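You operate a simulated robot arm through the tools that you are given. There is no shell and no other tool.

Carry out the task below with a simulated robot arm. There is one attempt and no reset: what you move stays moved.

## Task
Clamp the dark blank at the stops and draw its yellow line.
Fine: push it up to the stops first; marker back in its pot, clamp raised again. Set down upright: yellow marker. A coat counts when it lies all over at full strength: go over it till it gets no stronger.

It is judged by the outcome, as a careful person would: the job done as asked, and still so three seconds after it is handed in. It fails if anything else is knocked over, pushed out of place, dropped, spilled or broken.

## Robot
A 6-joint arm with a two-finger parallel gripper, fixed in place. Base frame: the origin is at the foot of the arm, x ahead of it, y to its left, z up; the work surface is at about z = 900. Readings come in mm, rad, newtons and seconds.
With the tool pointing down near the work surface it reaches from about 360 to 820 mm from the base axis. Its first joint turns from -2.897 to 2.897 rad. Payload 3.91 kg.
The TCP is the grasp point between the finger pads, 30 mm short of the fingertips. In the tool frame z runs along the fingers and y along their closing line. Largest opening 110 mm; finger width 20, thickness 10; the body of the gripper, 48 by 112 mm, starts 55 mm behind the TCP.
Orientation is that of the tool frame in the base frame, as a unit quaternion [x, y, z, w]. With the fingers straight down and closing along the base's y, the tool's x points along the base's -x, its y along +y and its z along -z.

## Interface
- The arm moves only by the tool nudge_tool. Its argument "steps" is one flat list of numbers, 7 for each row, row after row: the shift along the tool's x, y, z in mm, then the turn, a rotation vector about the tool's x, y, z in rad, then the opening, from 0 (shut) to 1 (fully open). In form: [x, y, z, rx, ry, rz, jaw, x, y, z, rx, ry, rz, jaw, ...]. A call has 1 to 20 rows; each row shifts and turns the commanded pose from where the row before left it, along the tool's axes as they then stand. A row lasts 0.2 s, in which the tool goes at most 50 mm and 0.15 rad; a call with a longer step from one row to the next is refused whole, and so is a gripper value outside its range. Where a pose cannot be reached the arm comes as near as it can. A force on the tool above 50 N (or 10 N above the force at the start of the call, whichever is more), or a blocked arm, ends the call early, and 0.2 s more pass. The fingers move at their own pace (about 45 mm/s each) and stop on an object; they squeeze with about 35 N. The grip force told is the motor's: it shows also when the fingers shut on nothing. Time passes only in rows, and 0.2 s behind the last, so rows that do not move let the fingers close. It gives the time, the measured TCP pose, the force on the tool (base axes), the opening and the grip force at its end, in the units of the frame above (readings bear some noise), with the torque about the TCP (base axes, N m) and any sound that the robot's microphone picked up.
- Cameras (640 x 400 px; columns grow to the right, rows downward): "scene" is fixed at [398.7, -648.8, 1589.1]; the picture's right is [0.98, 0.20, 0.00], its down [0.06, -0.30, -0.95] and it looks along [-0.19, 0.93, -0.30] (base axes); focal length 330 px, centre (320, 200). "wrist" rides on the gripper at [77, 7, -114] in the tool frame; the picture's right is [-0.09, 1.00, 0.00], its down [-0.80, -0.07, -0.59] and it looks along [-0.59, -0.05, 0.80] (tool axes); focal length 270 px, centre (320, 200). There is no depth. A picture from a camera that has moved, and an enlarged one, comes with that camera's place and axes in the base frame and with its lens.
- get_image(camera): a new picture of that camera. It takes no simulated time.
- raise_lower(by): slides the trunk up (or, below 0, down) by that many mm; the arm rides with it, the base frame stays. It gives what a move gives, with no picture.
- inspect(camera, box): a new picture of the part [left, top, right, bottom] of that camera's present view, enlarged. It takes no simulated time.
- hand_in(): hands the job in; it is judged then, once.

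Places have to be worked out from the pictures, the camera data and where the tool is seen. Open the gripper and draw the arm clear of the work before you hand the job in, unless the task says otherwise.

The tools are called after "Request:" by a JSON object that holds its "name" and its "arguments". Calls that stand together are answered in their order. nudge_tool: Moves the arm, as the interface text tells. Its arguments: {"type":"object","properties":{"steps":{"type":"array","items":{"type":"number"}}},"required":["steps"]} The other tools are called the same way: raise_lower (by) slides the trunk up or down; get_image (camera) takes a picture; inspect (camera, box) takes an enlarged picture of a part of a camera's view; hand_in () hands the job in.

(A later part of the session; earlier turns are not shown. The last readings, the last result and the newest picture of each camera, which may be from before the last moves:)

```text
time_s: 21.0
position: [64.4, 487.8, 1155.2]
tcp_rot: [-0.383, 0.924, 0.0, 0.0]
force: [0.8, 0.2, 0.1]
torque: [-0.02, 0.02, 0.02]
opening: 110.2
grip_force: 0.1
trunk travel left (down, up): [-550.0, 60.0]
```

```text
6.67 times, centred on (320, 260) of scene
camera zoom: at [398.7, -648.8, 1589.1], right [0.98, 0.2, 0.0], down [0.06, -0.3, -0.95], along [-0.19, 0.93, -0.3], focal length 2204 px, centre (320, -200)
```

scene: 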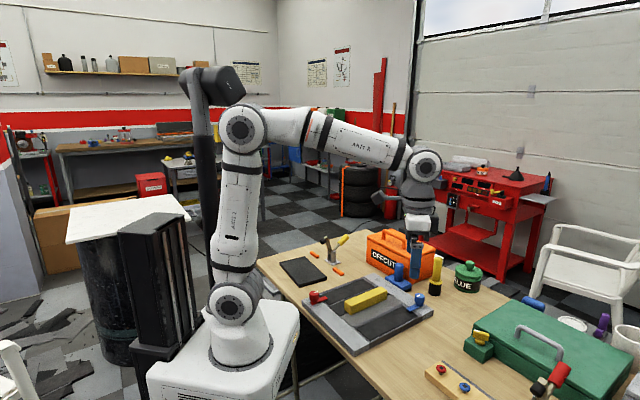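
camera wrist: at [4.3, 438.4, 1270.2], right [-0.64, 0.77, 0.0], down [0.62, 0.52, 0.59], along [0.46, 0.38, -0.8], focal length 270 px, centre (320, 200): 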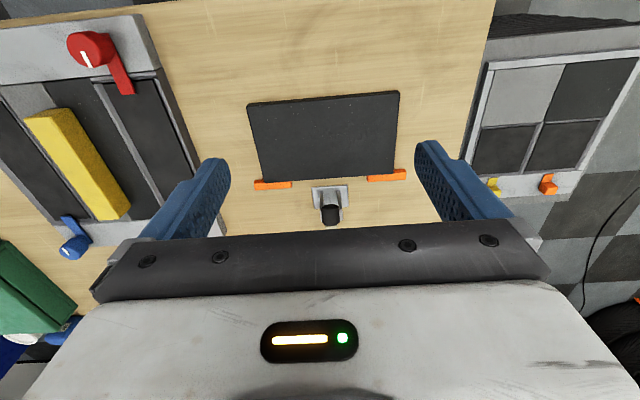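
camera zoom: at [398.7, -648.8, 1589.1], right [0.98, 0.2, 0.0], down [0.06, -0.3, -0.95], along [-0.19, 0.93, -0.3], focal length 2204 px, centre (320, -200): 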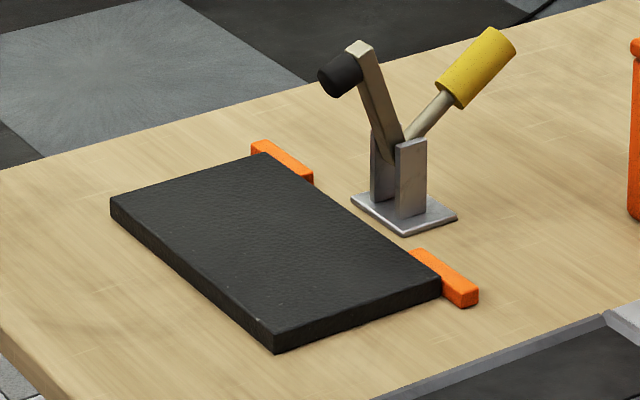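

The blank sits flush on both stops. The toggle clamp's arm and yellow handle form a V; closing it needs the handle swung forward/up over its pivot (about 70°). I'll close the fingers and travel above the clamp to behind the handle.

Request:
{"name": "nudge_tool", "arguments": {"steps": [-43.3, 0.2, 0, 0, 0, 0, 0, -43.3, 0.2, 0, 0, 0, 0, 0, -43.3, 0.2, 0, 0, 0, 0, 0, -43.3, 0.2, 0, 0, 0, 0, 0, -43.3, 0.2, 0, 0, 0, 0, 0, -43.3, 0.2, 0, 0, 0, 0, 0, -43.3, 0.2, 0, 0, 0, 0, 0, 0, 0, 0, 0, 0, 0, 0]}}

Request:
{"name": "get_image", "arguments": {"camera": "wrist"}}

Request:
{"name": "inspect", "arguments": {"camera": "scene", "box": [290, 180, 410, 280]}}

```text
time_s: 22.8
position: [277.4, 700.6, 1156.9]
tcp_rot: [-0.383, 0.924, 0.0, 0.0]
force: [-0.1, -0.7, 0.0]
torque: [0.01, 0.01, -0.03]
opening: 0.0
grip_force: 35.0
trunk travel left (down, up): [-550.0, 60.0]
```

```text
taken
camera wrist: at [217.7, 651.7, 1271.6], right [-0.64, 0.77, 0.0], down [0.62, 0.52, 0.59], along [0.46, 0.38, -0.8], focal length 270 px, centre (320, 200)
```

wrist: 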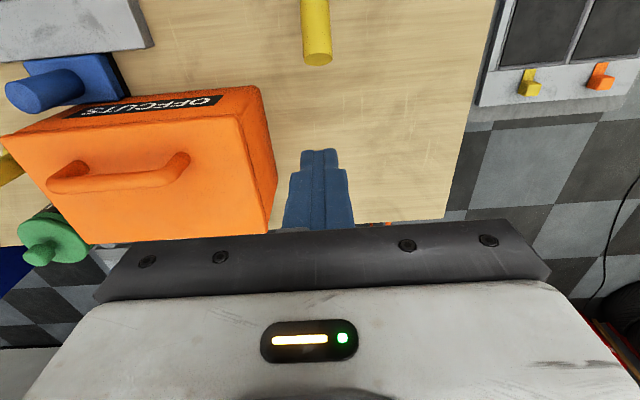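

```text
4.00 times, centred on (350, 230) of scene
camera zoom: at [398.7, -648.8, 1589.1], right [0.98, 0.2, 0.0], down [0.06, -0.3, -0.95], along [-0.19, 0.93, -0.3], focal length 1322 px, centre (200, 80)
```

zoom: 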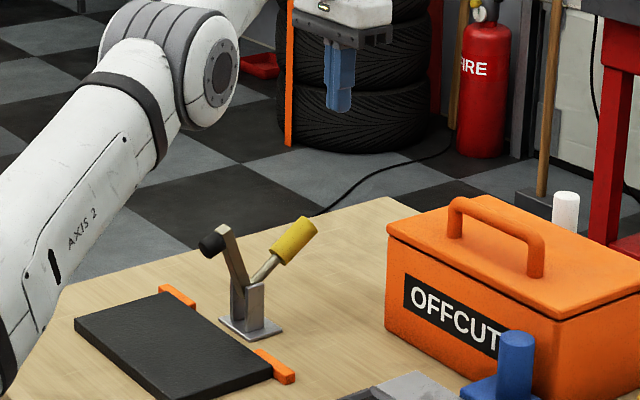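

The closed fingers are about 28 mm behind the handle tip and lined up with it. I'll lower so the fingertips are at about z = 986, beside the handle's end.

Request:
{"name": "nudge_tool", "arguments": {"steps": [0, 0, 40, 0, 0, 0, 0, 0, 1, 40, 0, 0, 0, 0, 0, 1, 40, 0, 0, 0, 0, 0, 0, 22, 0, 0, 0, 0]}}

Request:
{"name": "get_image", "arguments": {"camera": "wrist"}}

Request:
{"name": "inspect", "arguments": {"camera": "scene", "box": [290, 200, 390, 280]}}

```text
time_s: 23.8
position: [275.6, 702.9, 1013.7]
tcp_rot: [-0.383, 0.924, 0.0, 0.001]
force: [0.7, -0.4, 0.6]
torque: [-0.03, -0.01, -0.01]
opening: 0.0
grip_force: 35.0
trunk travel left (down, up): [-550.0, 60.0]
```

```text
taken
camera wrist: at [215.3, 653.4, 1127.7], right [-0.64, 0.77, 0.0], down [0.62, 0.52, 0.59], along [0.46, 0.38, -0.8], focal length 270 px, centre (320, 200)
```

wrist: 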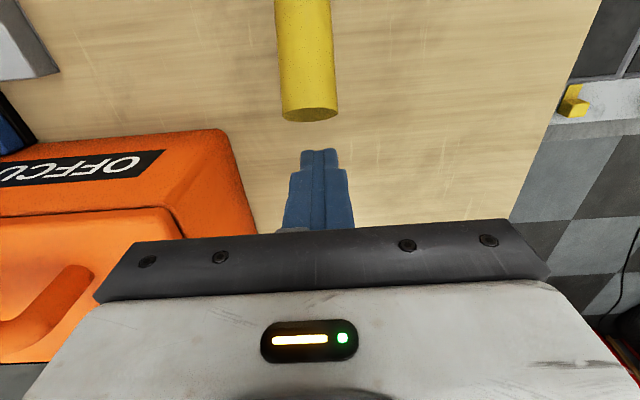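

```text
5.00 times, centred on (340, 240) of scene
camera zoom: at [398.7, -648.8, 1589.1], right [0.98, 0.2, 0.0], down [0.06, -0.3, -0.95], along [-0.19, 0.93, -0.3], focal length 1653 px, centre (220, 0)
```

zoom: 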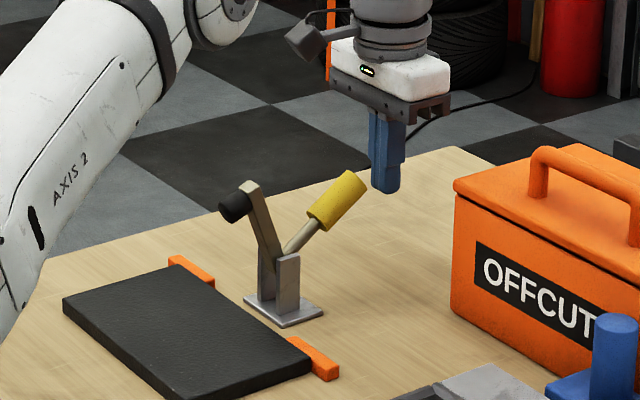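

The fingers are right behind the handle's end. I'll push toward the blank in small steps and check how the clamp responds.

Request:
{"name": "nudge_tool", "arguments": {"steps": [-10, 0, 0, 0, 0, 0, 0, -8, 0, 0, 0, 0, 0, 0, -6, 0, 0, 0, 0, 0, 0, -6, 0, 0, 0, 0, 0, 0, -6, 0, 0, 0, 0, 0, 0]}}

Request:
{"name": "inspect", "arguments": {"camera": "scene", "box": [290, 200, 390, 280]}}

```text
time_s: 25.0
position: [302.6, 728.6, 1013.4]
tcp_rot: [-0.384, 0.923, 0.0, 0.0]
force: [0.3, -0.8, -0.9]
torque: [0.03, 0.01, -0.01]
opening: 0.0
grip_force: 34.7
trunk travel left (down, up): [-550.0, 60.0]
```

```text
5.00 times, centred on (340, 240) of scene
camera zoom: at [398.7, -648.8, 1589.1], right [0.98, 0.2, 0.0], down [0.06, -0.3, -0.95], along [-0.19, 0.93, -0.3], focal length 1653 px, centre (220, 0)
```

zoom: 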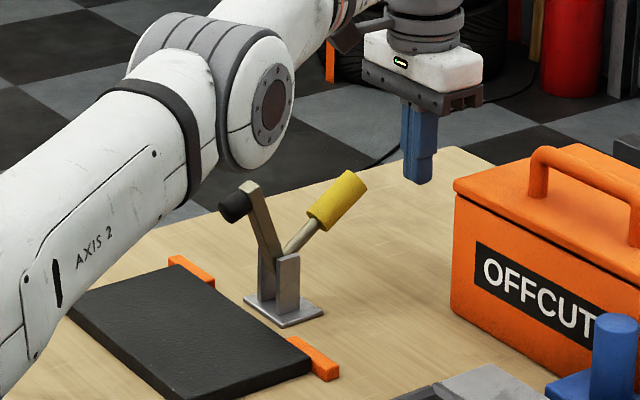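

I moved the wrong way (away from the clamp); nothing was touched. Now moving along tool +x, toward the handle, slowing for contact.

Request:
{"name": "nudge_tool", "arguments": {"steps": [20, 0, 0, 0, 0, 0, 0, 20, 0, 0, 0, 0, 0, 0, 8, 0, 0, 0, 0, 0, 0, 6, 0, 0, 0, 0, 0, 0, 6, 0, 0, 0, 0, 0, 0, 6, 0, 0, 0, 0, 0, 0]}}

Request:
{"name": "inspect", "arguments": {"camera": "scene", "box": [290, 200, 390, 280]}}

```text
time_s: 26.4
position: [260.2, 685.8, 1021.4]
tcp_rot: [-0.382, 0.924, 0.008, 0.007]
force: [4.9, 2.0, 4.2]
torque: [-0.05, 0.0, 0.03]
opening: 0.0
grip_force: 35.0
trunk travel left (down, up): [-550.0, 60.0]
stopped in row 6: the force on the tool passed its limit at 54 N (the readings are from after the stop); the commanded pose is now the measured one
```

```text
5.00 times, centred on (340, 240) of scene
camera zoom: at [398.7, -648.8, 1589.1], right [0.98, 0.2, 0.0], down [0.06, -0.3, -0.95], along [-0.19, 0.93, -0.3], focal length 1653 px, centre (220, 0)
```

zoom: 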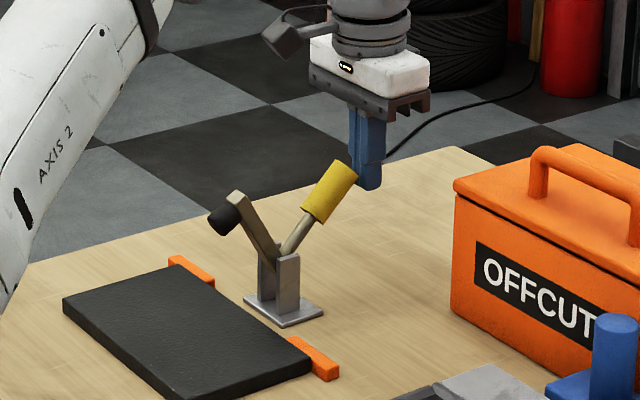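

The clamp closes as expected when the handle goes forward (rigid V). It resists fast motion, so I'll go slower, correct the tiny tilt, and follow the handle's arc.

Request:
{"name": "nudge_tool", "arguments": {"steps": [1, 0, -2, 0.009, 0.019, 0, 0, 2.5, 0, -2.5, 0, 0, 0, 0, 2.5, 0, -2.5, 0, 0, 0, 0, 2.5, 0, -2.5, 0, 0, 0, 0, 2.5, 0, -2, 0, 0, 0, 0, 3, 0, -2, 0, 0, 0, 0, 3, 0, -2, 0, 0, 0, 0, 3, 0, -1.5, 0, 0, 0, 0]}}

Request:
{"name": "inspect", "arguments": {"camera": "scene", "box": [290, 200, 390, 280]}}

```text
time_s: 28.2
position: [245.1, 672.7, 1038.8]
tcp_rot: [-0.383, 0.924, -0.001, 0.0]
force: [2.5, 2.1, 4.7]
torque: [-0.04, 0.01, 0.04]
opening: 0.1
grip_force: 35.1
trunk travel left (down, up): [-550.0, 60.0]
```

```text
5.00 times, centred on (340, 240) of scene
camera zoom: at [398.7, -648.8, 1589.1], right [0.98, 0.2, 0.0], down [0.06, -0.3, -0.95], along [-0.19, 0.93, -0.3], focal length 1653 px, centre (220, 0)
```

zoom: 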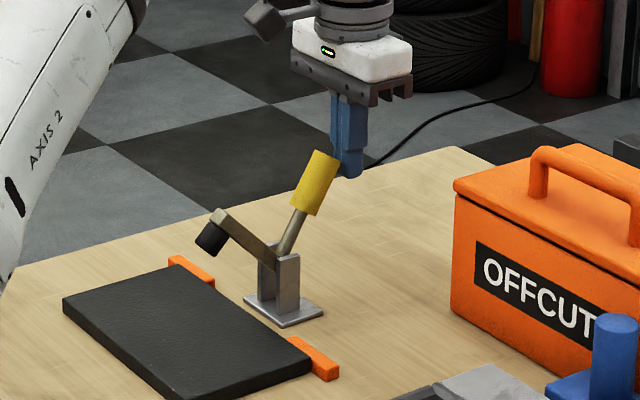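

Works smoothly with about 5 N. I'll continue along the arc until the arm is nearly down.

Request:
{"name": "nudge_tool", "arguments": {"steps": [3, 0, -1.3, 0, 0, 0, 0, 3, 0, -1.3, 0, 0, 0, 0, 3, 0, -1.3, 0, 0, 0, 0, 3, 0, -1, 0, 0, 0, 0, 3, 0, -1, 0, 0, 0, 0, 3, 0, -0.8, 0, 0, 0, 0, 3, 0, -0.8, 0, 0, 0, 0, 3, 0, -0.5, 0, 0, 0, 0, 3, 0, -0.5, 0, 0, 0, 0, 3, 0, 0, 0, 0, 0, 0]}}

Request:
{"name": "inspect", "arguments": {"camera": "scene", "box": [290, 200, 390, 280]}}

```text
time_s: 30.4
position: [223.1, 650.6, 1046.6]
tcp_rot: [-0.383, 0.924, -0.001, -0.001]
force: [0.6, -0.3, -0.1]
torque: [0.03, 0.0, -0.02]
opening: 0.2
grip_force: 34.5
trunk travel left (down, up): [-550.0, 60.0]
```

```text
5.00 times, centred on (340, 240) of scene
camera zoom: at [398.7, -648.8, 1589.1], right [0.98, 0.2, 0.0], down [0.06, -0.3, -0.95], along [-0.19, 0.93, -0.3], focal length 1653 px, centre (220, 0)
```

zoom: 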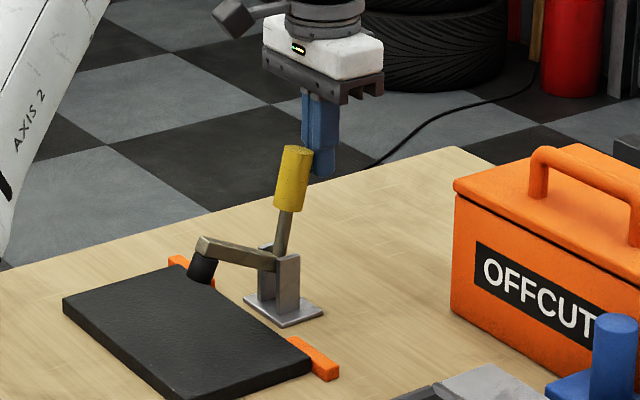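

The arm is still about 25–28° above level. I'll keep pushing slowly at this height.

Request:
{"name": "nudge_tool", "arguments": {"steps": [3, 0, 0, 0, 0, 0, 0, 3, 0, 0, 0, 0, 0, 0, 3, 0, 0, 0, 0, 0, 0, 3, 0, 0, 0, 0, 0, 0, 3, 0, 0, 0, 0, 0, 0, 3, 0, 0, 0, 0, 0, 0, 3, 0, 0, 0, 0, 0, 0, 3, 0, 0, 0, 0, 0, 0]}}

Request:
{"name": "inspect", "arguments": {"camera": "scene", "box": [290, 200, 390, 280]}}

```text
time_s: 32.2
position: [206.3, 633.6, 1046.2]
tcp_rot: [-0.383, 0.924, 0.0, 0.001]
force: [-0.9, 0.3, -0.4]
torque: [0.04, 0.01, 0.0]
opening: 0.0
grip_force: 35.4
trunk travel left (down, up): [-550.0, 60.0]
```

```text
5.00 times, centred on (340, 240) of scene
camera zoom: at [398.7, -648.8, 1589.1], right [0.98, 0.2, 0.0], down [0.06, -0.3, -0.95], along [-0.19, 0.93, -0.3], focal length 1653 px, centre (220, 0)
```

zoom: 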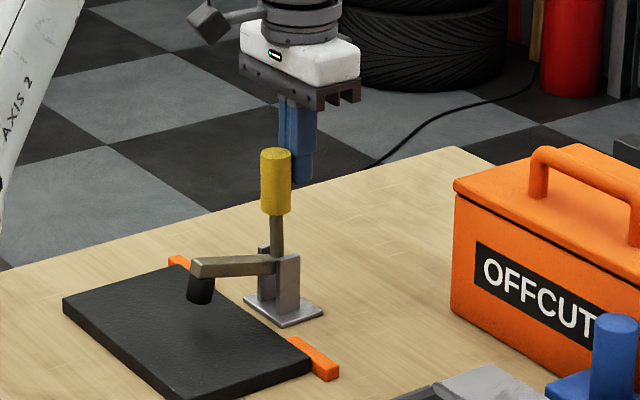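

Almost there: the pad is close above the blank. Continuing slowly until the force shows the pad is down.

Request:
{"name": "nudge_tool", "arguments": {"steps": [2.5, 0, 0, 0, 0, 0, 0, 2.5, 0, 0, 0, 0, 0, 0, 2.5, 0, 0, 0, 0, 0, 0, 2.5, 0, 0, 0, 0, 0, 0]}}

Request:
{"name": "inspect", "arguments": {"camera": "scene", "box": [290, 200, 390, 280]}}

```text
time_s: 33.2
position: [200.5, 625.4, 1046.6]
tcp_rot: [-0.382, 0.924, -0.001, 0.0]
force: [0.4, -0.4, 1.2]
torque: [-0.02, 0.0, 0.0]
opening: 0.0
grip_force: 35.5
trunk travel left (down, up): [-550.0, 60.0]
```

```text
5.00 times, centred on (340, 240) of scene
camera zoom: at [398.7, -648.8, 1589.1], right [0.98, 0.2, 0.0], down [0.06, -0.3, -0.95], along [-0.19, 0.93, -0.3], focal length 1653 px, centre (220, 0)
```

zoom: 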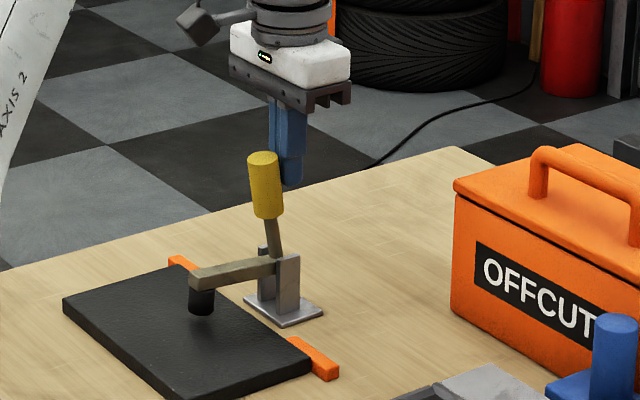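

The handle is past vertical and the arm about level. I'll push a little further to check it is fully down.

Request:
{"name": "nudge_tool", "arguments": {"steps": [2.5, 0, 0, 0, 0, 0, 0, 2.5, 0, 0, 0, 0, 0, 0, 2, 0, 0, 0, 0, 0, 0, 2, 0, 0, 0, 0, 0, 0]}}

Request:
{"name": "inspect", "arguments": {"camera": "scene", "box": [300, 225, 360, 275]}}

```text
time_s: 34.2
position: [194.8, 622.7, 1045.5]
tcp_rot: [-0.382, 0.924, 0.001, 0.001]
force: [9.3, 12.1, 0.7]
torque: [0.32, -0.28, 0.04]
opening: 0.0
grip_force: 35.5
trunk travel left (down, up): [-550.0, 60.0]
```

```text
8.00 times, centred on (330, 250) of scene
camera zoom: at [398.7, -648.8, 1589.1], right [0.98, 0.2, 0.0], down [0.06, -0.3, -0.95], along [-0.19, 0.93, -0.3], focal length 2644 px, centre (240, -200)
```

zoom: 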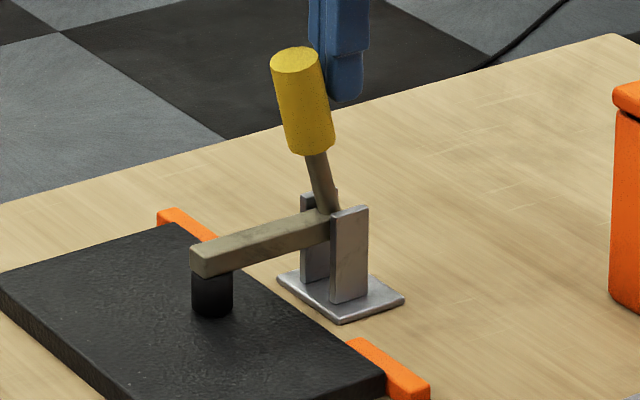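

The pad is down on the blank and the handle meets 15 N. I'll press 2 mm more to be sure it's fully closed, then back off and check it stays.

Request:
{"name": "nudge_tool", "arguments": {"steps": [1, 0, 0, 0, 0, 0, 0, 1, 0, 0, 0, 0, 0, 0, 0, 0, 0, 0, 0, 0, 0]}}

Request:
{"name": "nudge_tool", "arguments": {"steps": [-5, 0, 0, 0, 0, 0, 0, -20, 0, 0, 0, 0, 0, 0, -30, 0, 0, 0, 0, 0, 0, 0, 0, -40, 0, 0, 0, 0, 0, 0, -40, 0, 0, 0, 0, 0, 0, -40, 0, 0, 0, 0]}}

Request:
{"name": "inspect", "arguments": {"camera": "scene", "box": [280, 225, 360, 285]}}

```text
time_s: 35.0
position: [195.4, 622.4, 1045.0]
tcp_rot: [-0.382, 0.924, 0.0, 0.0]
force: [19.3, 24.6, 3.2]
torque: [0.44, -0.85, -0.09]
opening: 0.1
grip_force: 34.9
trunk travel left (down, up): [-550.0, 60.0]
```

```text
time_s: 36.4
position: [229.4, 661.7, 1166.2]
tcp_rot: [-0.382, 0.924, -0.001, -0.001]
force: [1.2, 0.0, -0.3]
torque: [0.0, 0.05, 0.02]
opening: 0.0
grip_force: 35.0
trunk travel left (down, up): [-550.0, 60.0]
```

```text
6.67 times, centred on (320, 255) of scene
camera zoom: at [398.7, -648.8, 1589.1], right [0.98, 0.2, 0.0], down [0.06, -0.3, -0.95], along [-0.19, 0.93, -0.3], focal length 2204 px, centre (320, -167)
```

zoom: 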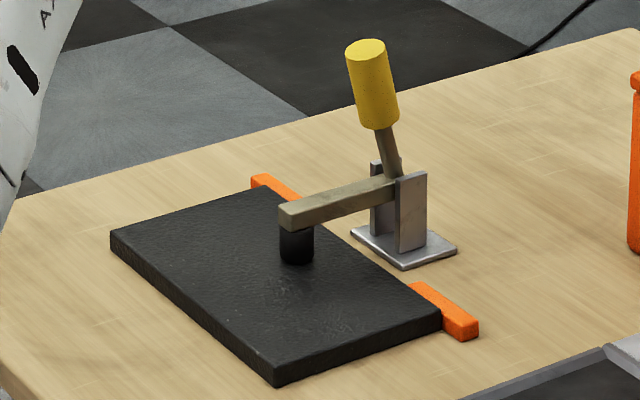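

The clamp stays closed. I'll go back above the blank and look at it closely from the wrist camera for where the line belongs.

Request:
{"name": "nudge_tool", "arguments": {"steps": [45, 0, 0, 0, 0, 0, 0, 45, 0, 0, 0, 0, 0, 0, 45, 0, 0, 0, 0, 0, 0, 45, 0, 0, 0, 0, 0, 0, 45, 0, 0, 0, 0, 0, 0, 30, 0, 0, 0, 0, 0, 0]}}

Request:
{"name": "get_image", "arguments": {"camera": "wrist"}}

Request:
{"name": "inspect", "arguments": {"camera": "wrist", "box": [230, 60, 430, 220]}}

```text
time_s: 37.8
position: [50.5, 476.8, 1167.3]
tcp_rot: [-0.381, 0.924, -0.001, -0.001]
force: [0.1, -0.4, -0.4]
torque: [0.01, 0.04, 0.02]
opening: 0.0
grip_force: 35.3
trunk travel left (down, up): [-550.0, 60.0]
```

```text
taken
camera wrist: at [-10.6, 427.6, 1281.9], right [-0.64, 0.77, 0.0], down [0.62, 0.52, 0.59], along [0.46, 0.38, -0.8], focal length 270 px, centre (320, 200)
```

wrist: 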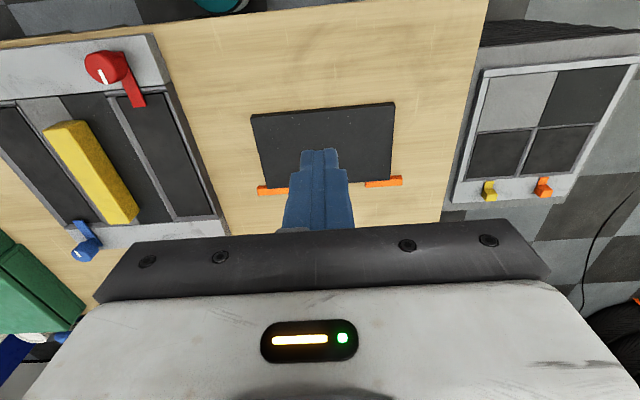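

```text
2.50 times, centred on (330, 140) of wrist
camera zoom: at [-10.6, 427.6, 1281.9], right [-0.64, 0.77, 0.0], down [0.62, 0.52, 0.59], along [0.46, 0.38, -0.8], focal length 676 px, centre (295, 350)
```

zoom: 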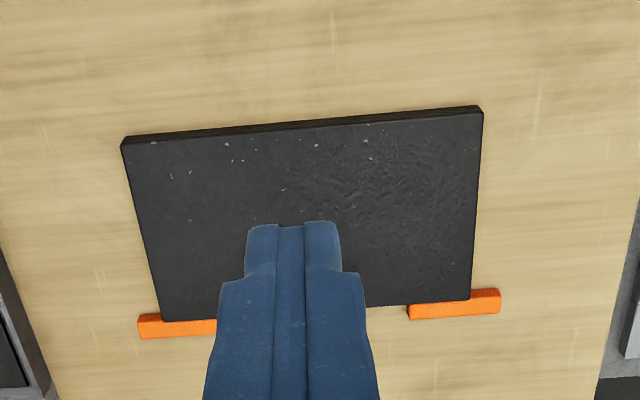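

The closed fingers hide part of it; I'll open them and zoom on each part of the blank.

Request:
{"name": "nudge_tool", "arguments": {"steps": [0, 0, 0, 0, 0, 0, 1, 0, 0, 0, 0, 0, 0, 1, 0, 0, 0, 0, 0, 0, 1, 0, 0, 0, 0, 0, 0, 1, 0, 0, 0, 0, 0, 0, 1, 0, 0, 0, 0, 0, 0, 1]}}

Request:
{"name": "inspect", "arguments": {"camera": "wrist", "box": [245, 95, 325, 145]}}

Request:
{"name": "inspect", "arguments": {"camera": "wrist", "box": [320, 95, 400, 145]}}

Request:
{"name": "inspect", "arguments": {"camera": "wrist", "box": [250, 140, 330, 190]}}

Request:
{"name": "inspect", "arguments": {"camera": "wrist", "box": [325, 140, 405, 190]}}

```text
time_s: 39.2
position: [50.9, 476.7, 1166.2]
tcp_rot: [-0.383, 0.924, 0.0, 0.001]
force: [0.1, -0.3, 0.1]
torque: [0.0, 0.01, 0.0]
opening: 110.3
grip_force: 0.0
trunk travel left (down, up): [-550.0, 60.0]
```

```text
8.00 times, centred on (285, 120) of wrist
camera zoom: at [-10.4, 428.3, 1282.3], right [-0.64, 0.77, 0.0], down [0.62, 0.52, 0.59], along [0.46, 0.38, -0.8], focal length 2162 px, centre (600, 840)
```

zoom: 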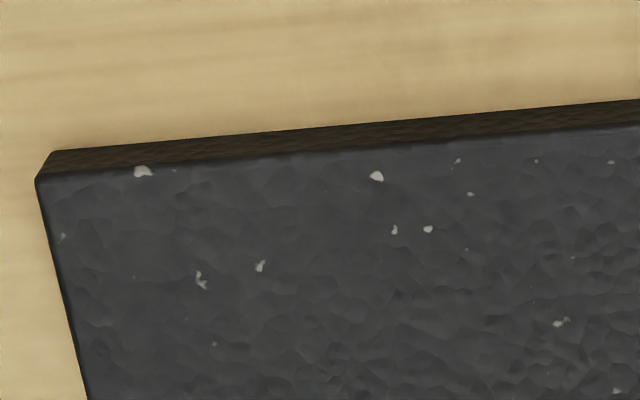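

```text
8.00 times, centred on (360, 120) of wrist
camera zoom: at [-10.4, 428.3, 1282.3], right [-0.64, 0.77, 0.0], down [0.62, 0.52, 0.59], along [0.46, 0.38, -0.8], focal length 2162 px, centre (0, 840)
```

zoom: 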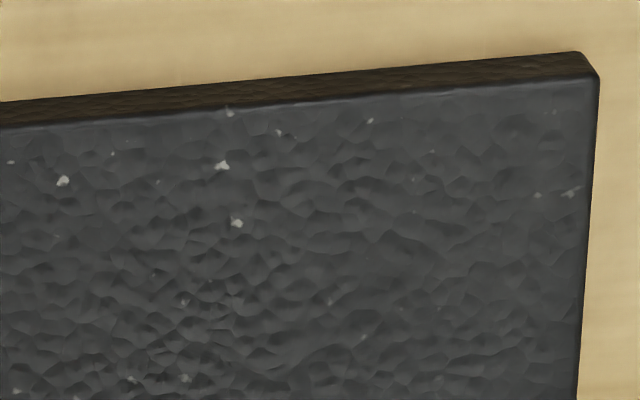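

```text
8.00 times, centred on (290, 165) of wrist
camera zoom: at [-10.4, 428.3, 1282.3], right [-0.64, 0.77, 0.0], down [0.62, 0.52, 0.59], along [0.46, 0.38, -0.8], focal length 2162 px, centre (560, 480)
```

zoom: 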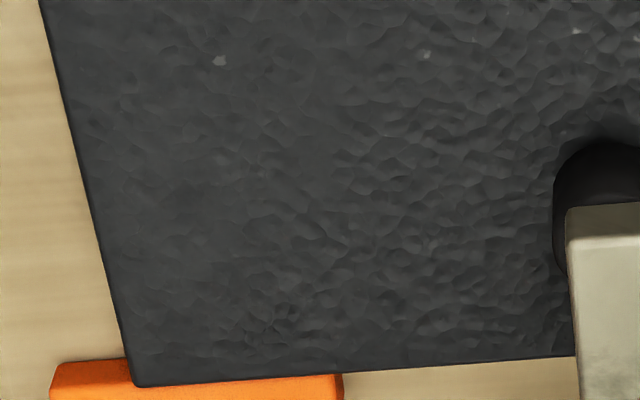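

```text
8.00 times, centred on (365, 165) of wrist
camera zoom: at [-10.4, 428.3, 1282.3], right [-0.64, 0.77, 0.0], down [0.62, 0.52, 0.59], along [0.46, 0.38, -0.8], focal length 2162 px, centre (-40, 480)
```

zoom: 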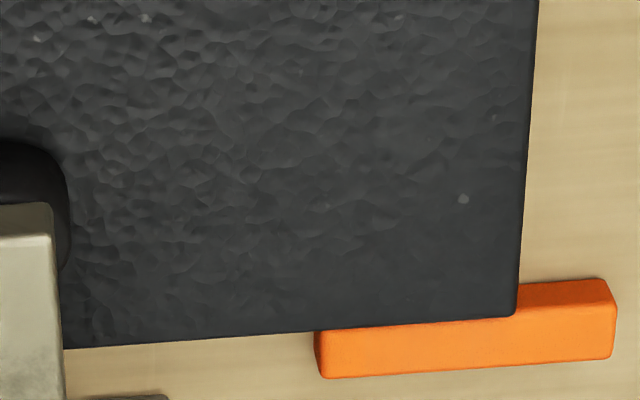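

No guide marks anywhere on the blank, so the line will be judged by what the marker leaves. Next I'll fetch the yellow marker: travel at height to above its pot near (600, 449) and look.

Request:
{"name": "nudge_tool", "arguments": {"steps": [-29, -34.1, -3, 0, 0, 0, 1, -29, -34.1, -3, 0, 0, 0, 1, -29, -34.1, -3, 0, 0, 0, 1, -29, -34.1, -3, 0, 0, 0, 1, -29, -34.1, -3, 0, 0, 0, 1, -29, -34.1, -3, 0, 0, 0, 1, -29, -34.1, -3, 0, 0, 0, 1, -29, -34.1, -3, 0, 0, 0, 1, -29, -34.1, -3, 0, 0, 0, 1, -29, -34.1, -3, 0, 0, 0, 1, -29, -34.1, -3, 0, 0, 0, 1, -29, -34.1, -3, 0, 0, 0, 1]}}

Request:
{"name": "get_image", "arguments": {"camera": "wrist"}}

Request:
{"name": "get_image", "arguments": {"camera": "scene"}}

```text
time_s: 41.8
position: [586.0, 432.0, 1202.4]
tcp_rot: [-0.383, 0.924, 0.0, -0.002]
force: [0.1, -0.9, -0.1]
torque: [0.0, 0.03, -0.02]
opening: 109.9
grip_force: 0.0
trunk travel left (down, up): [-550.0, 60.0]
```

```text
taken
camera wrist: at [527.2, 383.5, 1317.1], right [-0.64, 0.77, 0.0], down [0.62, 0.52, 0.59], along [0.45, 0.38, -0.81], focal length 270 px, centre (320, 200)
```

wrist: 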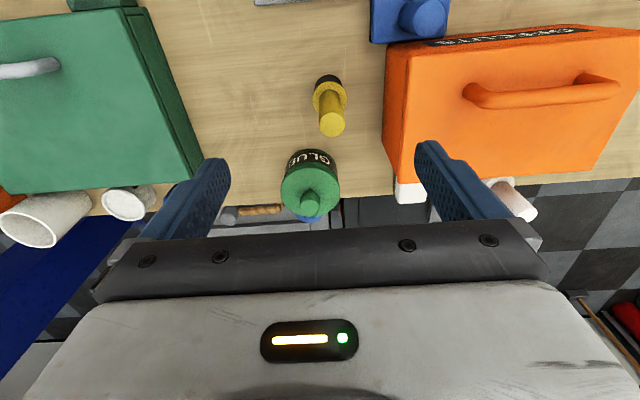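

```text
taken
```

scene: 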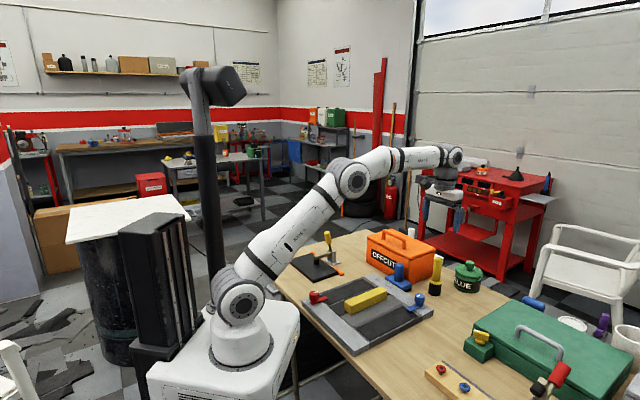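

The marker in its pot is in view, clear of the box and the glue pot. I'll zoom to measure it.

Request:
{"name": "inspect", "arguments": {"camera": "wrist", "box": [270, 50, 390, 160]}}

Request:
{"name": "inspect", "arguments": {"camera": "scene", "box": [415, 245, 455, 305]}}

```text
3.64 times, centred on (330, 105) of wrist
camera zoom: at [527.2, 383.5, 1317.1], right [-0.64, 0.77, 0.0], down [0.62, 0.52, 0.59], along [0.45, 0.38, -0.81], focal length 983 px, centre (284, 546)
```

zoom: 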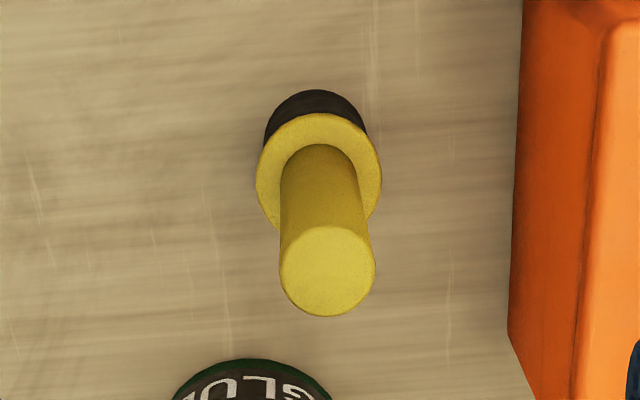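

```text
6.67 times, centred on (435, 275) of scene
camera zoom: at [398.7, -648.8, 1589.1], right [0.98, 0.2, 0.0], down [0.06, -0.3, -0.95], along [-0.19, 0.93, -0.3], focal length 2204 px, centre (-447, -300)
```

zoom: 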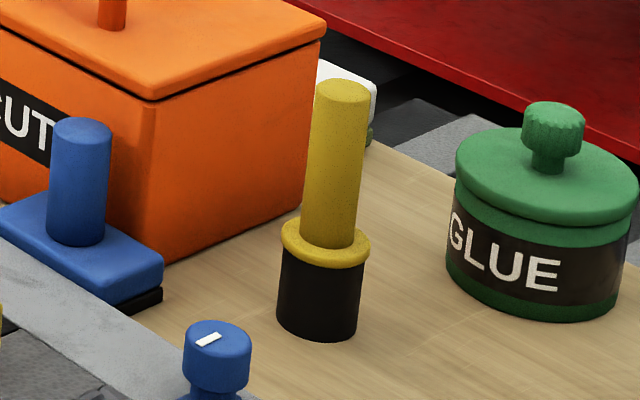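

Marker is upright at about (598, 459.5), grip about 27 mm across, top near z = 1043, collar near z = 957. I'll align over it with open fingers and descend partway, then check.

Request:
{"name": "nudge_tool", "arguments": {"steps": [-26.5, 11, 0, 0, 0, 0, 1, 0, 0, 40, 0, 0, 0, 1, 0, 0, 40, 0, 0, 0, 1, 0, 0, 20, 0, 0, 0, 1]}}

Request:
{"name": "get_image", "arguments": {"camera": "wrist"}}

Request:
{"name": "inspect", "arguments": {"camera": "scene", "box": [395, 200, 475, 305]}}

```text
time_s: 42.8
position: [596.5, 462.7, 1101.8]
tcp_rot: [-0.383, 0.924, 0.0, 0.001]
force: [-0.5, -0.3, 0.3]
torque: [-0.01, 0.01, 0.01]
opening: 110.2
grip_force: 0.1
trunk travel left (down, up): [-550.0, 60.0]
```

```text
taken
camera wrist: at [536.1, 413.2, 1216.6], right [-0.64, 0.77, 0.0], down [0.62, 0.52, 0.59], along [0.46, 0.38, -0.8], focal length 270 px, centre (320, 200)
```

wrist: 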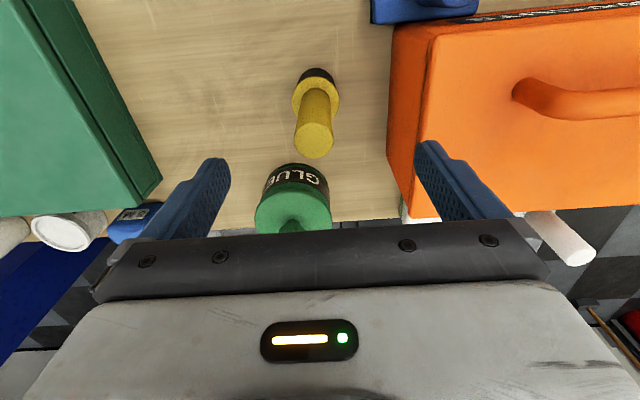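

```text
3.81 times, centred on (435, 252) of scene
camera zoom: at [398.7, -648.8, 1589.1], right [0.98, 0.2, 0.0], down [0.06, -0.3, -0.95], along [-0.19, 0.93, -0.3], focal length 1259 px, centre (-118, 0)
```

zoom: 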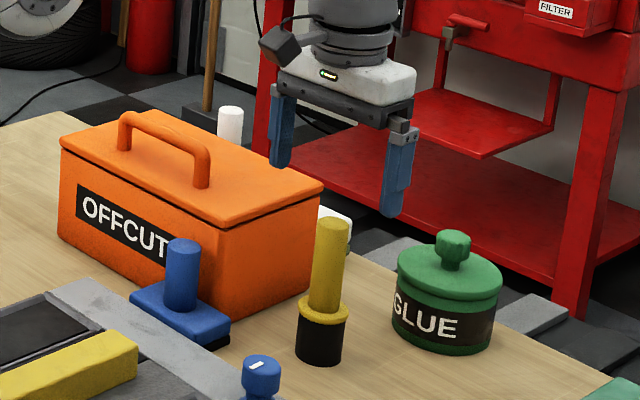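

The marker is within 4 mm of centre between the fingers. I'll apply the small correction and descend to TCP z ≈ 998 (fingertips above the collar).

Request:
{"name": "nudge_tool", "arguments": {"steps": [1.5, -3.4, 30, 0, 0, 0, 1, 0, 0, 30, 0, 0, 0, 1, 0, 0, 25, 0, 0, 0, 1, 0, 0, 18, 0, 0, 0, 1, 0, 0, 0, 0, 0, 0, 1]}}

Request:
{"name": "get_image", "arguments": {"camera": "wrist"}}

Request:
{"name": "inspect", "arguments": {"camera": "scene", "box": [395, 220, 475, 305]}}

```text
time_s: 44.0
position: [597.8, 456.6, 999.0]
tcp_rot: [-0.382, 0.924, -0.001, 0.0]
force: [-0.1, 0.0, -1.1]
torque: [-0.03, -0.04, 0.01]
opening: 110.0
grip_force: 0.2
trunk travel left (down, up): [-550.0, 60.0]
```

```text
taken
camera wrist: at [537.9, 407.5, 1114.5], right [-0.64, 0.77, 0.0], down [0.62, 0.52, 0.59], along [0.46, 0.38, -0.8], focal length 270 px, centre (320, 200)
```

wrist: 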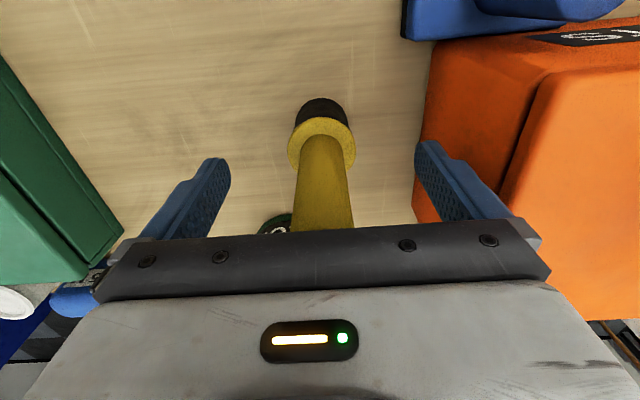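

```text
4.71 times, centred on (435, 262) of scene
camera zoom: at [398.7, -648.8, 1589.1], right [0.98, 0.2, 0.0], down [0.06, -0.3, -0.95], along [-0.19, 0.93, -0.3], focal length 1555 px, centre (-221, -94)
```

zoom: 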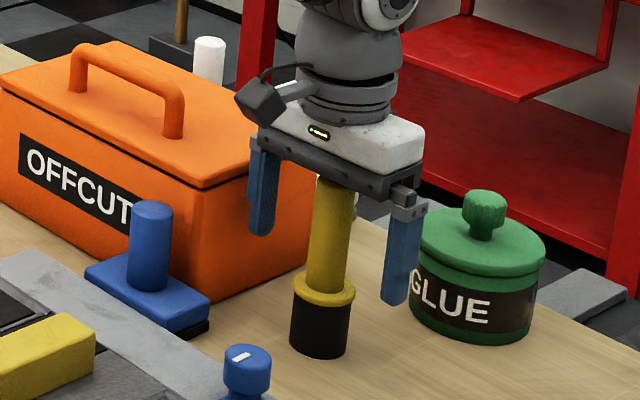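

I'll zoom to verify centring before closing.

Request:
{"name": "inspect", "arguments": {"camera": "wrist", "box": [250, 80, 390, 240]}}

```text
2.50 times, centred on (320, 160) of wrist
camera zoom: at [537.9, 407.5, 1114.5], right [-0.64, 0.77, 0.0], down [0.62, 0.52, 0.59], along [0.46, 0.38, -0.8], focal length 676 px, centre (320, 300)
```

zoom: 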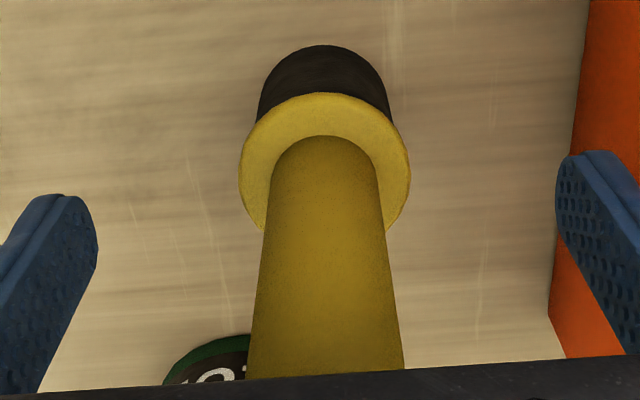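

Centred in n; off by about 2.5 mm along the closing line. I'll correct that and close on the marker.

Request:
{"name": "nudge_tool", "arguments": {"steps": [0.5, 2.5, 0, 0, 0, 0, 1, 0, 0, 0, 0, 0, 0, 0, 0, 0, 0, 0, 0, 0, 0, 0, 0, 0, 0, 0, 0, 0, 0, 0, 0, 0, 0, 0, 0, 0, 0, 0, 0, 0, 0, 0, 0, 0, 0, 0, 0, 0, 0, 0, 0, 0, 0, 0, 0, 0]}}

Request:
{"name": "get_image", "arguments": {"camera": "wrist"}}

Request:
{"name": "inspect", "arguments": {"camera": "scene", "box": [395, 220, 475, 305]}}

```text
time_s: 45.8
position: [597.2, 457.4, 1000.2]
tcp_rot: [-0.384, 0.923, -0.002, -0.001]
force: [-0.9, 0.4, 0.4]
torque: [0.0, 0.0, 0.02]
opening: 26.9
grip_force: 35.0
trunk travel left (down, up): [-550.0, 60.0]
```

```text
taken
camera wrist: at [535.9, 409.3, 1115.0], right [-0.64, 0.77, 0.0], down [0.62, 0.52, 0.59], along [0.46, 0.38, -0.8], focal length 270 px, centre (320, 200)
```

wrist: 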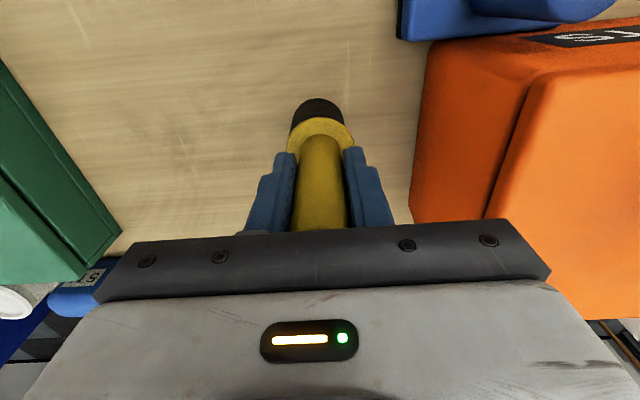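

```text
4.71 times, centred on (435, 262) of scene
camera zoom: at [398.7, -648.8, 1589.1], right [0.98, 0.2, 0.0], down [0.06, -0.3, -0.95], along [-0.19, 0.93, -0.3], focal length 1555 px, centre (-221, -94)
```

zoom: 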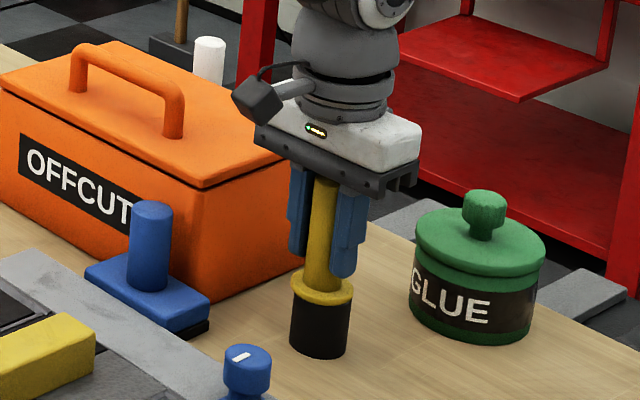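

Gripped at 26.9 mm. I'll lift straight up gently and see whether only the marker comes out of the pot.

Request:
{"name": "nudge_tool", "arguments": {"steps": [0, 0, -8, 0, 0, 0, 0, 0, 0, -12, 0, 0, 0, 0, 0, 0, -15, 0, 0, 0, 0, 0, 0, -20, 0, 0, 0, 0, 0, 0, -25, 0, 0, 0, 0, 0, 0, -25, 0, 0, 0, 0]}}

Request:
{"name": "inspect", "arguments": {"camera": "scene", "box": [395, 200, 475, 305]}}

Request:
{"name": "get_image", "arguments": {"camera": "wrist"}}

```text
time_s: 47.2
position: [598.7, 458.3, 1105.5]
tcp_rot: [-0.382, 0.924, -0.002, 0.0]
force: [0.3, 0.2, 0.7]
torque: [0.03, -0.04, -0.01]
opening: 26.5
grip_force: 35.1
trunk travel left (down, up): [-550.0, 60.0]
```

```text
3.81 times, centred on (435, 252) of scene
camera zoom: at [398.7, -648.8, 1589.1], right [0.98, 0.2, 0.0], down [0.06, -0.3, -0.95], along [-0.19, 0.93, -0.3], focal length 1259 px, centre (-118, 0)
```

zoom: 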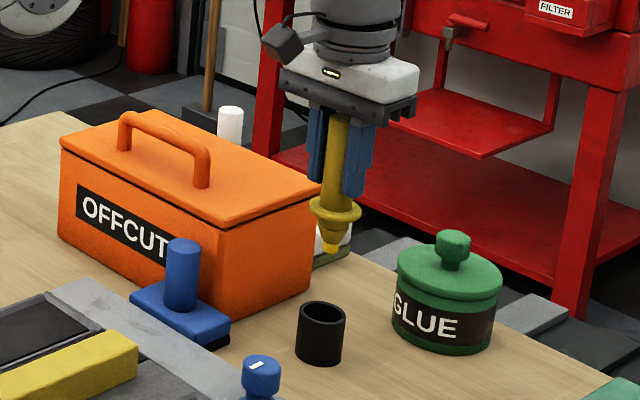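

```text
taken
camera wrist: at [537.4, 409.5, 1220.3], right [-0.64, 0.77, 0.0], down [0.62, 0.52, 0.59], along [0.46, 0.38, -0.8], focal length 270 px, centre (320, 200)
```

wrist: 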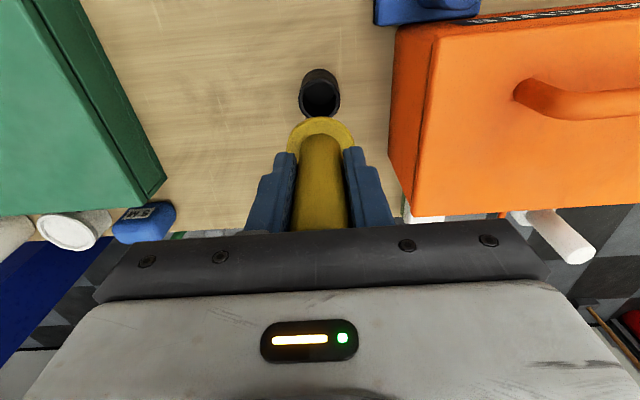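

The marker is out and the pot stayed put. I'll zoom in on the marker's nib to measure its length.

Request:
{"name": "inspect", "arguments": {"camera": "scene", "box": [418, 220, 458, 270]}}

Request:
{"name": "inspect", "arguments": {"camera": "scene", "box": [278, 220, 358, 280]}}

```text
8.00 times, centred on (438, 245) of scene
camera zoom: at [398.7, -648.8, 1589.1], right [0.98, 0.2, 0.0], down [0.06, -0.3, -0.95], along [-0.19, 0.93, -0.3], focal length 2644 px, centre (-624, -160)
```

zoom: 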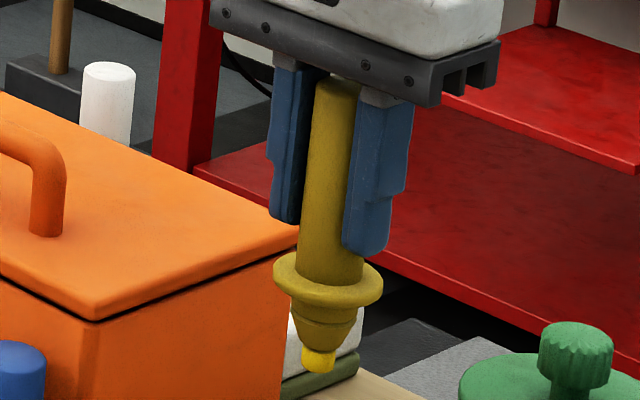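

```text
6.67 times, centred on (318, 250) of scene
camera zoom: at [398.7, -648.8, 1589.1], right [0.98, 0.2, 0.0], down [0.06, -0.3, -0.95], along [-0.19, 0.93, -0.3], focal length 2204 px, centre (333, -133)
```

zoom: 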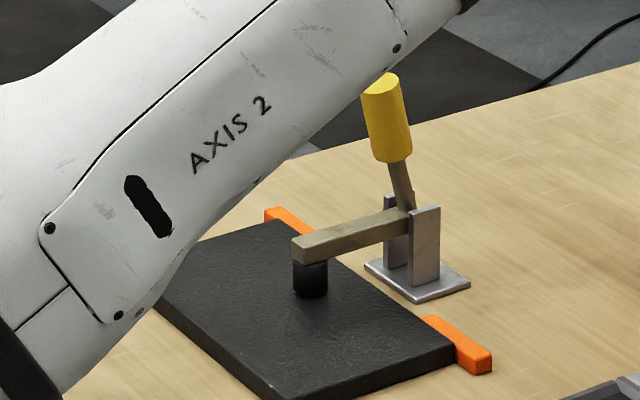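

The nib is a bright-yellow tip about 14 mm wide, roughly 89 mm below the TCP; the clamp is still closed. I'll raise and carry the marker back over to the rear side of the blank.

Request:
{"name": "nudge_tool", "arguments": {"steps": [0, 0, -40, 0, 0, 0, 0, 0, 0, -45, 0, 0, 0, 0, 30.2, 33.6, 0, 0, 0, 0, 0, 30.2, 33.6, 0, 0, 0, 0, 0, 30.2, 33.6, 0, 0, 0, 0, 0, 30.2, 33.6, 0, 0, 0, 0, 0, 30.2, 33.6, 0, 0, 0, 0, 0, 30.2, 33.6, 0, 0, 0, 0, 0, 30.2, 33.6, 0, 0, 0, 0, 0, 30.2, 33.6, 0, 0, 0, 0, 0, 30.2, 33.6, 0, 0, 0, 0, 0, 30.2, 33.6, 0, 0, 0, 0, 0, 30.2, 33.6, 0, 0, 0, 0, 0, 30.2, 33.6, 0, 0, 0, 0, 0]}}

Request:
{"name": "get_image", "arguments": {"camera": "wrist"}}

Request:
{"name": "inspect", "arguments": {"camera": "wrist", "box": [230, 80, 410, 220]}}

Request:
{"name": "inspect", "arguments": {"camera": "scene", "box": [260, 190, 360, 290]}}

```text
time_s: 50.2
position: [53.6, 486.8, 1188.3]
tcp_rot: [-0.383, 0.924, 0.0, 0.001]
force: [0.0, -0.8, 0.0]
torque: [0.01, -0.03, 0.02]
opening: 26.7
grip_force: 35.0
trunk travel left (down, up): [-550.0, 60.0]
```

```text
taken
camera wrist: at [-6.5, 438.2, 1303.7], right [-0.64, 0.77, 0.0], down [0.62, 0.52, 0.59], along [0.46, 0.38, -0.8], focal length 270 px, centre (320, 200)
```

wrist: 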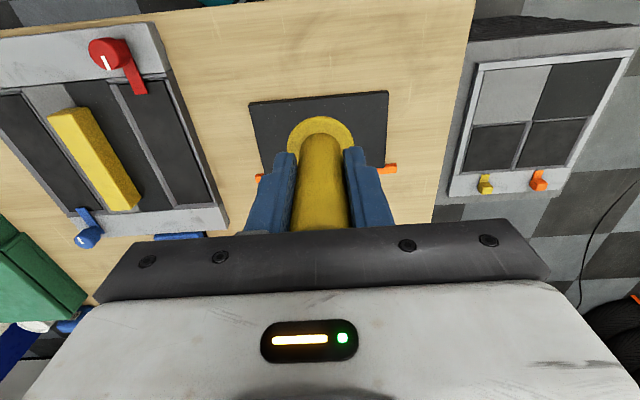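

```text
2.86 times, centred on (320, 150) of wrist
camera zoom: at [-6.5, 438.2, 1303.7], right [-0.64, 0.77, 0.0], down [0.62, 0.52, 0.59], along [0.46, 0.38, -0.8], focal length 772 px, centre (320, 343)
```

zoom: 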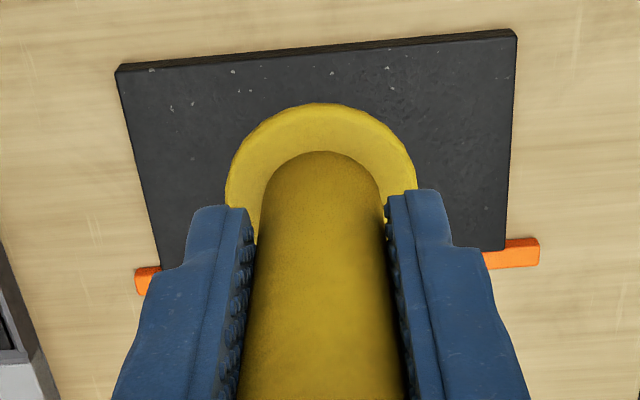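

```text
4.00 times, centred on (310, 240) of scene
camera zoom: at [398.7, -648.8, 1589.1], right [0.98, 0.2, 0.0], down [0.06, -0.3, -0.95], along [-0.19, 0.93, -0.3], focal length 1322 px, centre (360, 40)
```

zoom: 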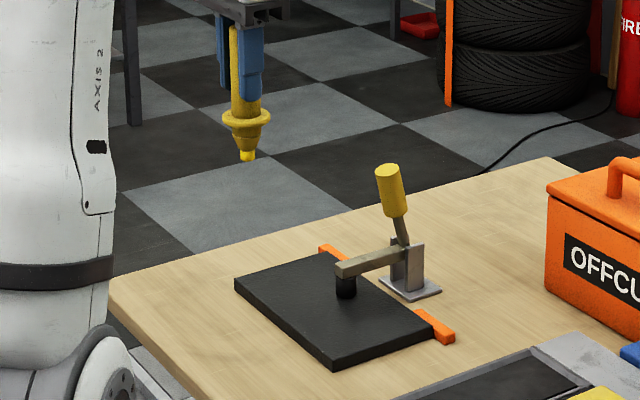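

The blank is fully visible to the scene camera now; I'll zoom once more on its top for any guide now that it is clamped.

Request:
{"name": "inspect", "arguments": {"camera": "scene", "box": [305, 250, 345, 285]}}

Request:
{"name": "inspect", "arguments": {"camera": "scene", "box": [306, 256, 330, 271]}}

Request:
{"name": "inspect", "arguments": {"camera": "scene", "box": [324, 265, 348, 280]}}

```text
11.43 times, centred on (325, 268) of scene
camera zoom: at [398.7, -648.8, 1589.1], right [0.98, 0.2, 0.0], down [0.06, -0.3, -0.95], along [-0.19, 0.93, -0.3], focal length 3777 px, centre (263, -571)
```

zoom: 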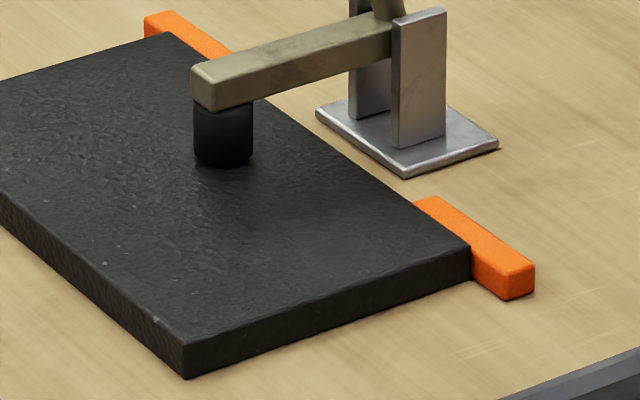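

```text
16.00 times, centred on (318, 264) of scene
camera zoom: at [398.7, -648.8, 1589.1], right [0.98, 0.2, 0.0], down [0.06, -0.3, -0.95], along [-0.19, 0.93, -0.3], focal length 5288 px, centre (352, -816)
```

zoom: 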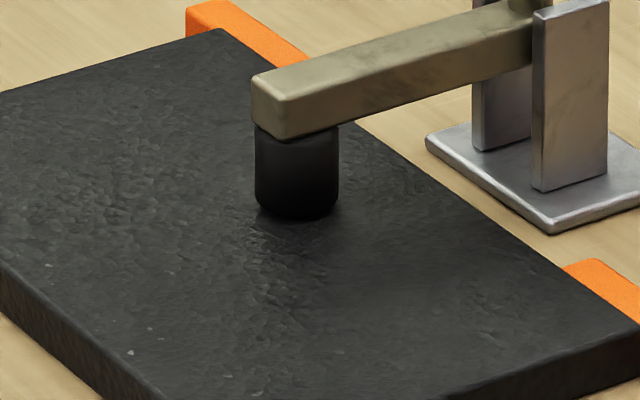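

```text
16.00 times, centred on (336, 272) of scene
camera zoom: at [398.7, -648.8, 1589.1], right [0.98, 0.2, 0.0], down [0.06, -0.3, -0.95], along [-0.19, 0.93, -0.3], focal length 5288 px, centre (64, -960)
```

zoom: 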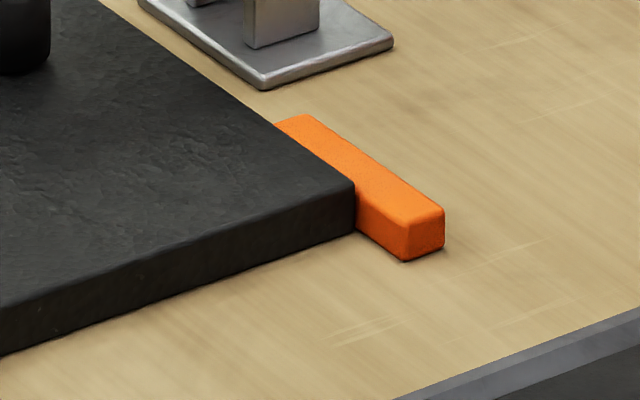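

Still no guide, so I'll lay the line lengthwise, parallel to the stops, in the free area between the clamp pad and the rear edge. First I'll go down to about 10 mm above the surface there and check.

Request:
{"name": "nudge_tool", "arguments": {"steps": [-31.5, -1.7, 0, 0, 0, 0, 0, -31.5, -1.7, 0, 0, 0, 0, 0, 0, 0, 40, 0, 0, 0, 0, 0, 0, 40, 0, 0, 0, 0, 0, 0, 40, 0, 0, 0, 0, 0, 0, 35, 0, 0, 0, 0, 0, 0, 18, 0, 0, 0, 0, 0, 0, 0, 0, 0, 0, 0]}}

Request:
{"name": "get_image", "arguments": {"camera": "wrist"}}

Request:
{"name": "inspect", "arguments": {"camera": "scene", "box": [290, 215, 360, 285]}}

```text
time_s: 52.0
position: [99.5, 529.8, 1014.3]
tcp_rot: [-0.383, 0.924, -0.001, 0.0]
force: [-1.1, -0.2, -0.5]
torque: [0.0, 0.0, -0.01]
opening: 26.8
grip_force: 34.9
trunk travel left (down, up): [-550.0, 60.0]
```

```text
taken
camera wrist: at [40.1, 480.6, 1130.3], right [-0.64, 0.77, 0.0], down [0.62, 0.52, 0.59], along [0.46, 0.38, -0.8], focal length 270 px, centre (320, 200)
```

wrist: 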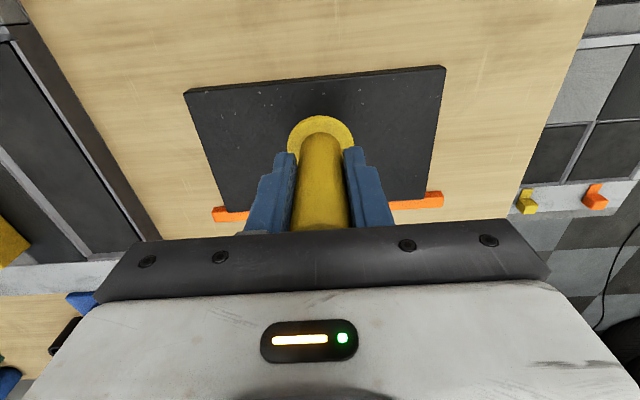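

```text
5.71 times, centred on (325, 250) of scene
camera zoom: at [398.7, -648.8, 1589.1], right [0.98, 0.2, 0.0], down [0.06, -0.3, -0.95], along [-0.19, 0.93, -0.3], focal length 1889 px, centre (291, -86)
```

zoom: 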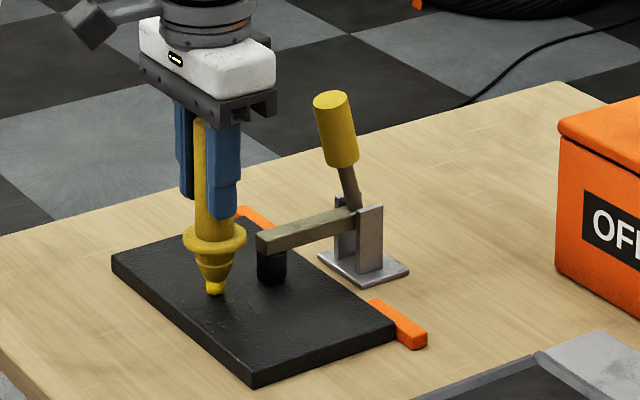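

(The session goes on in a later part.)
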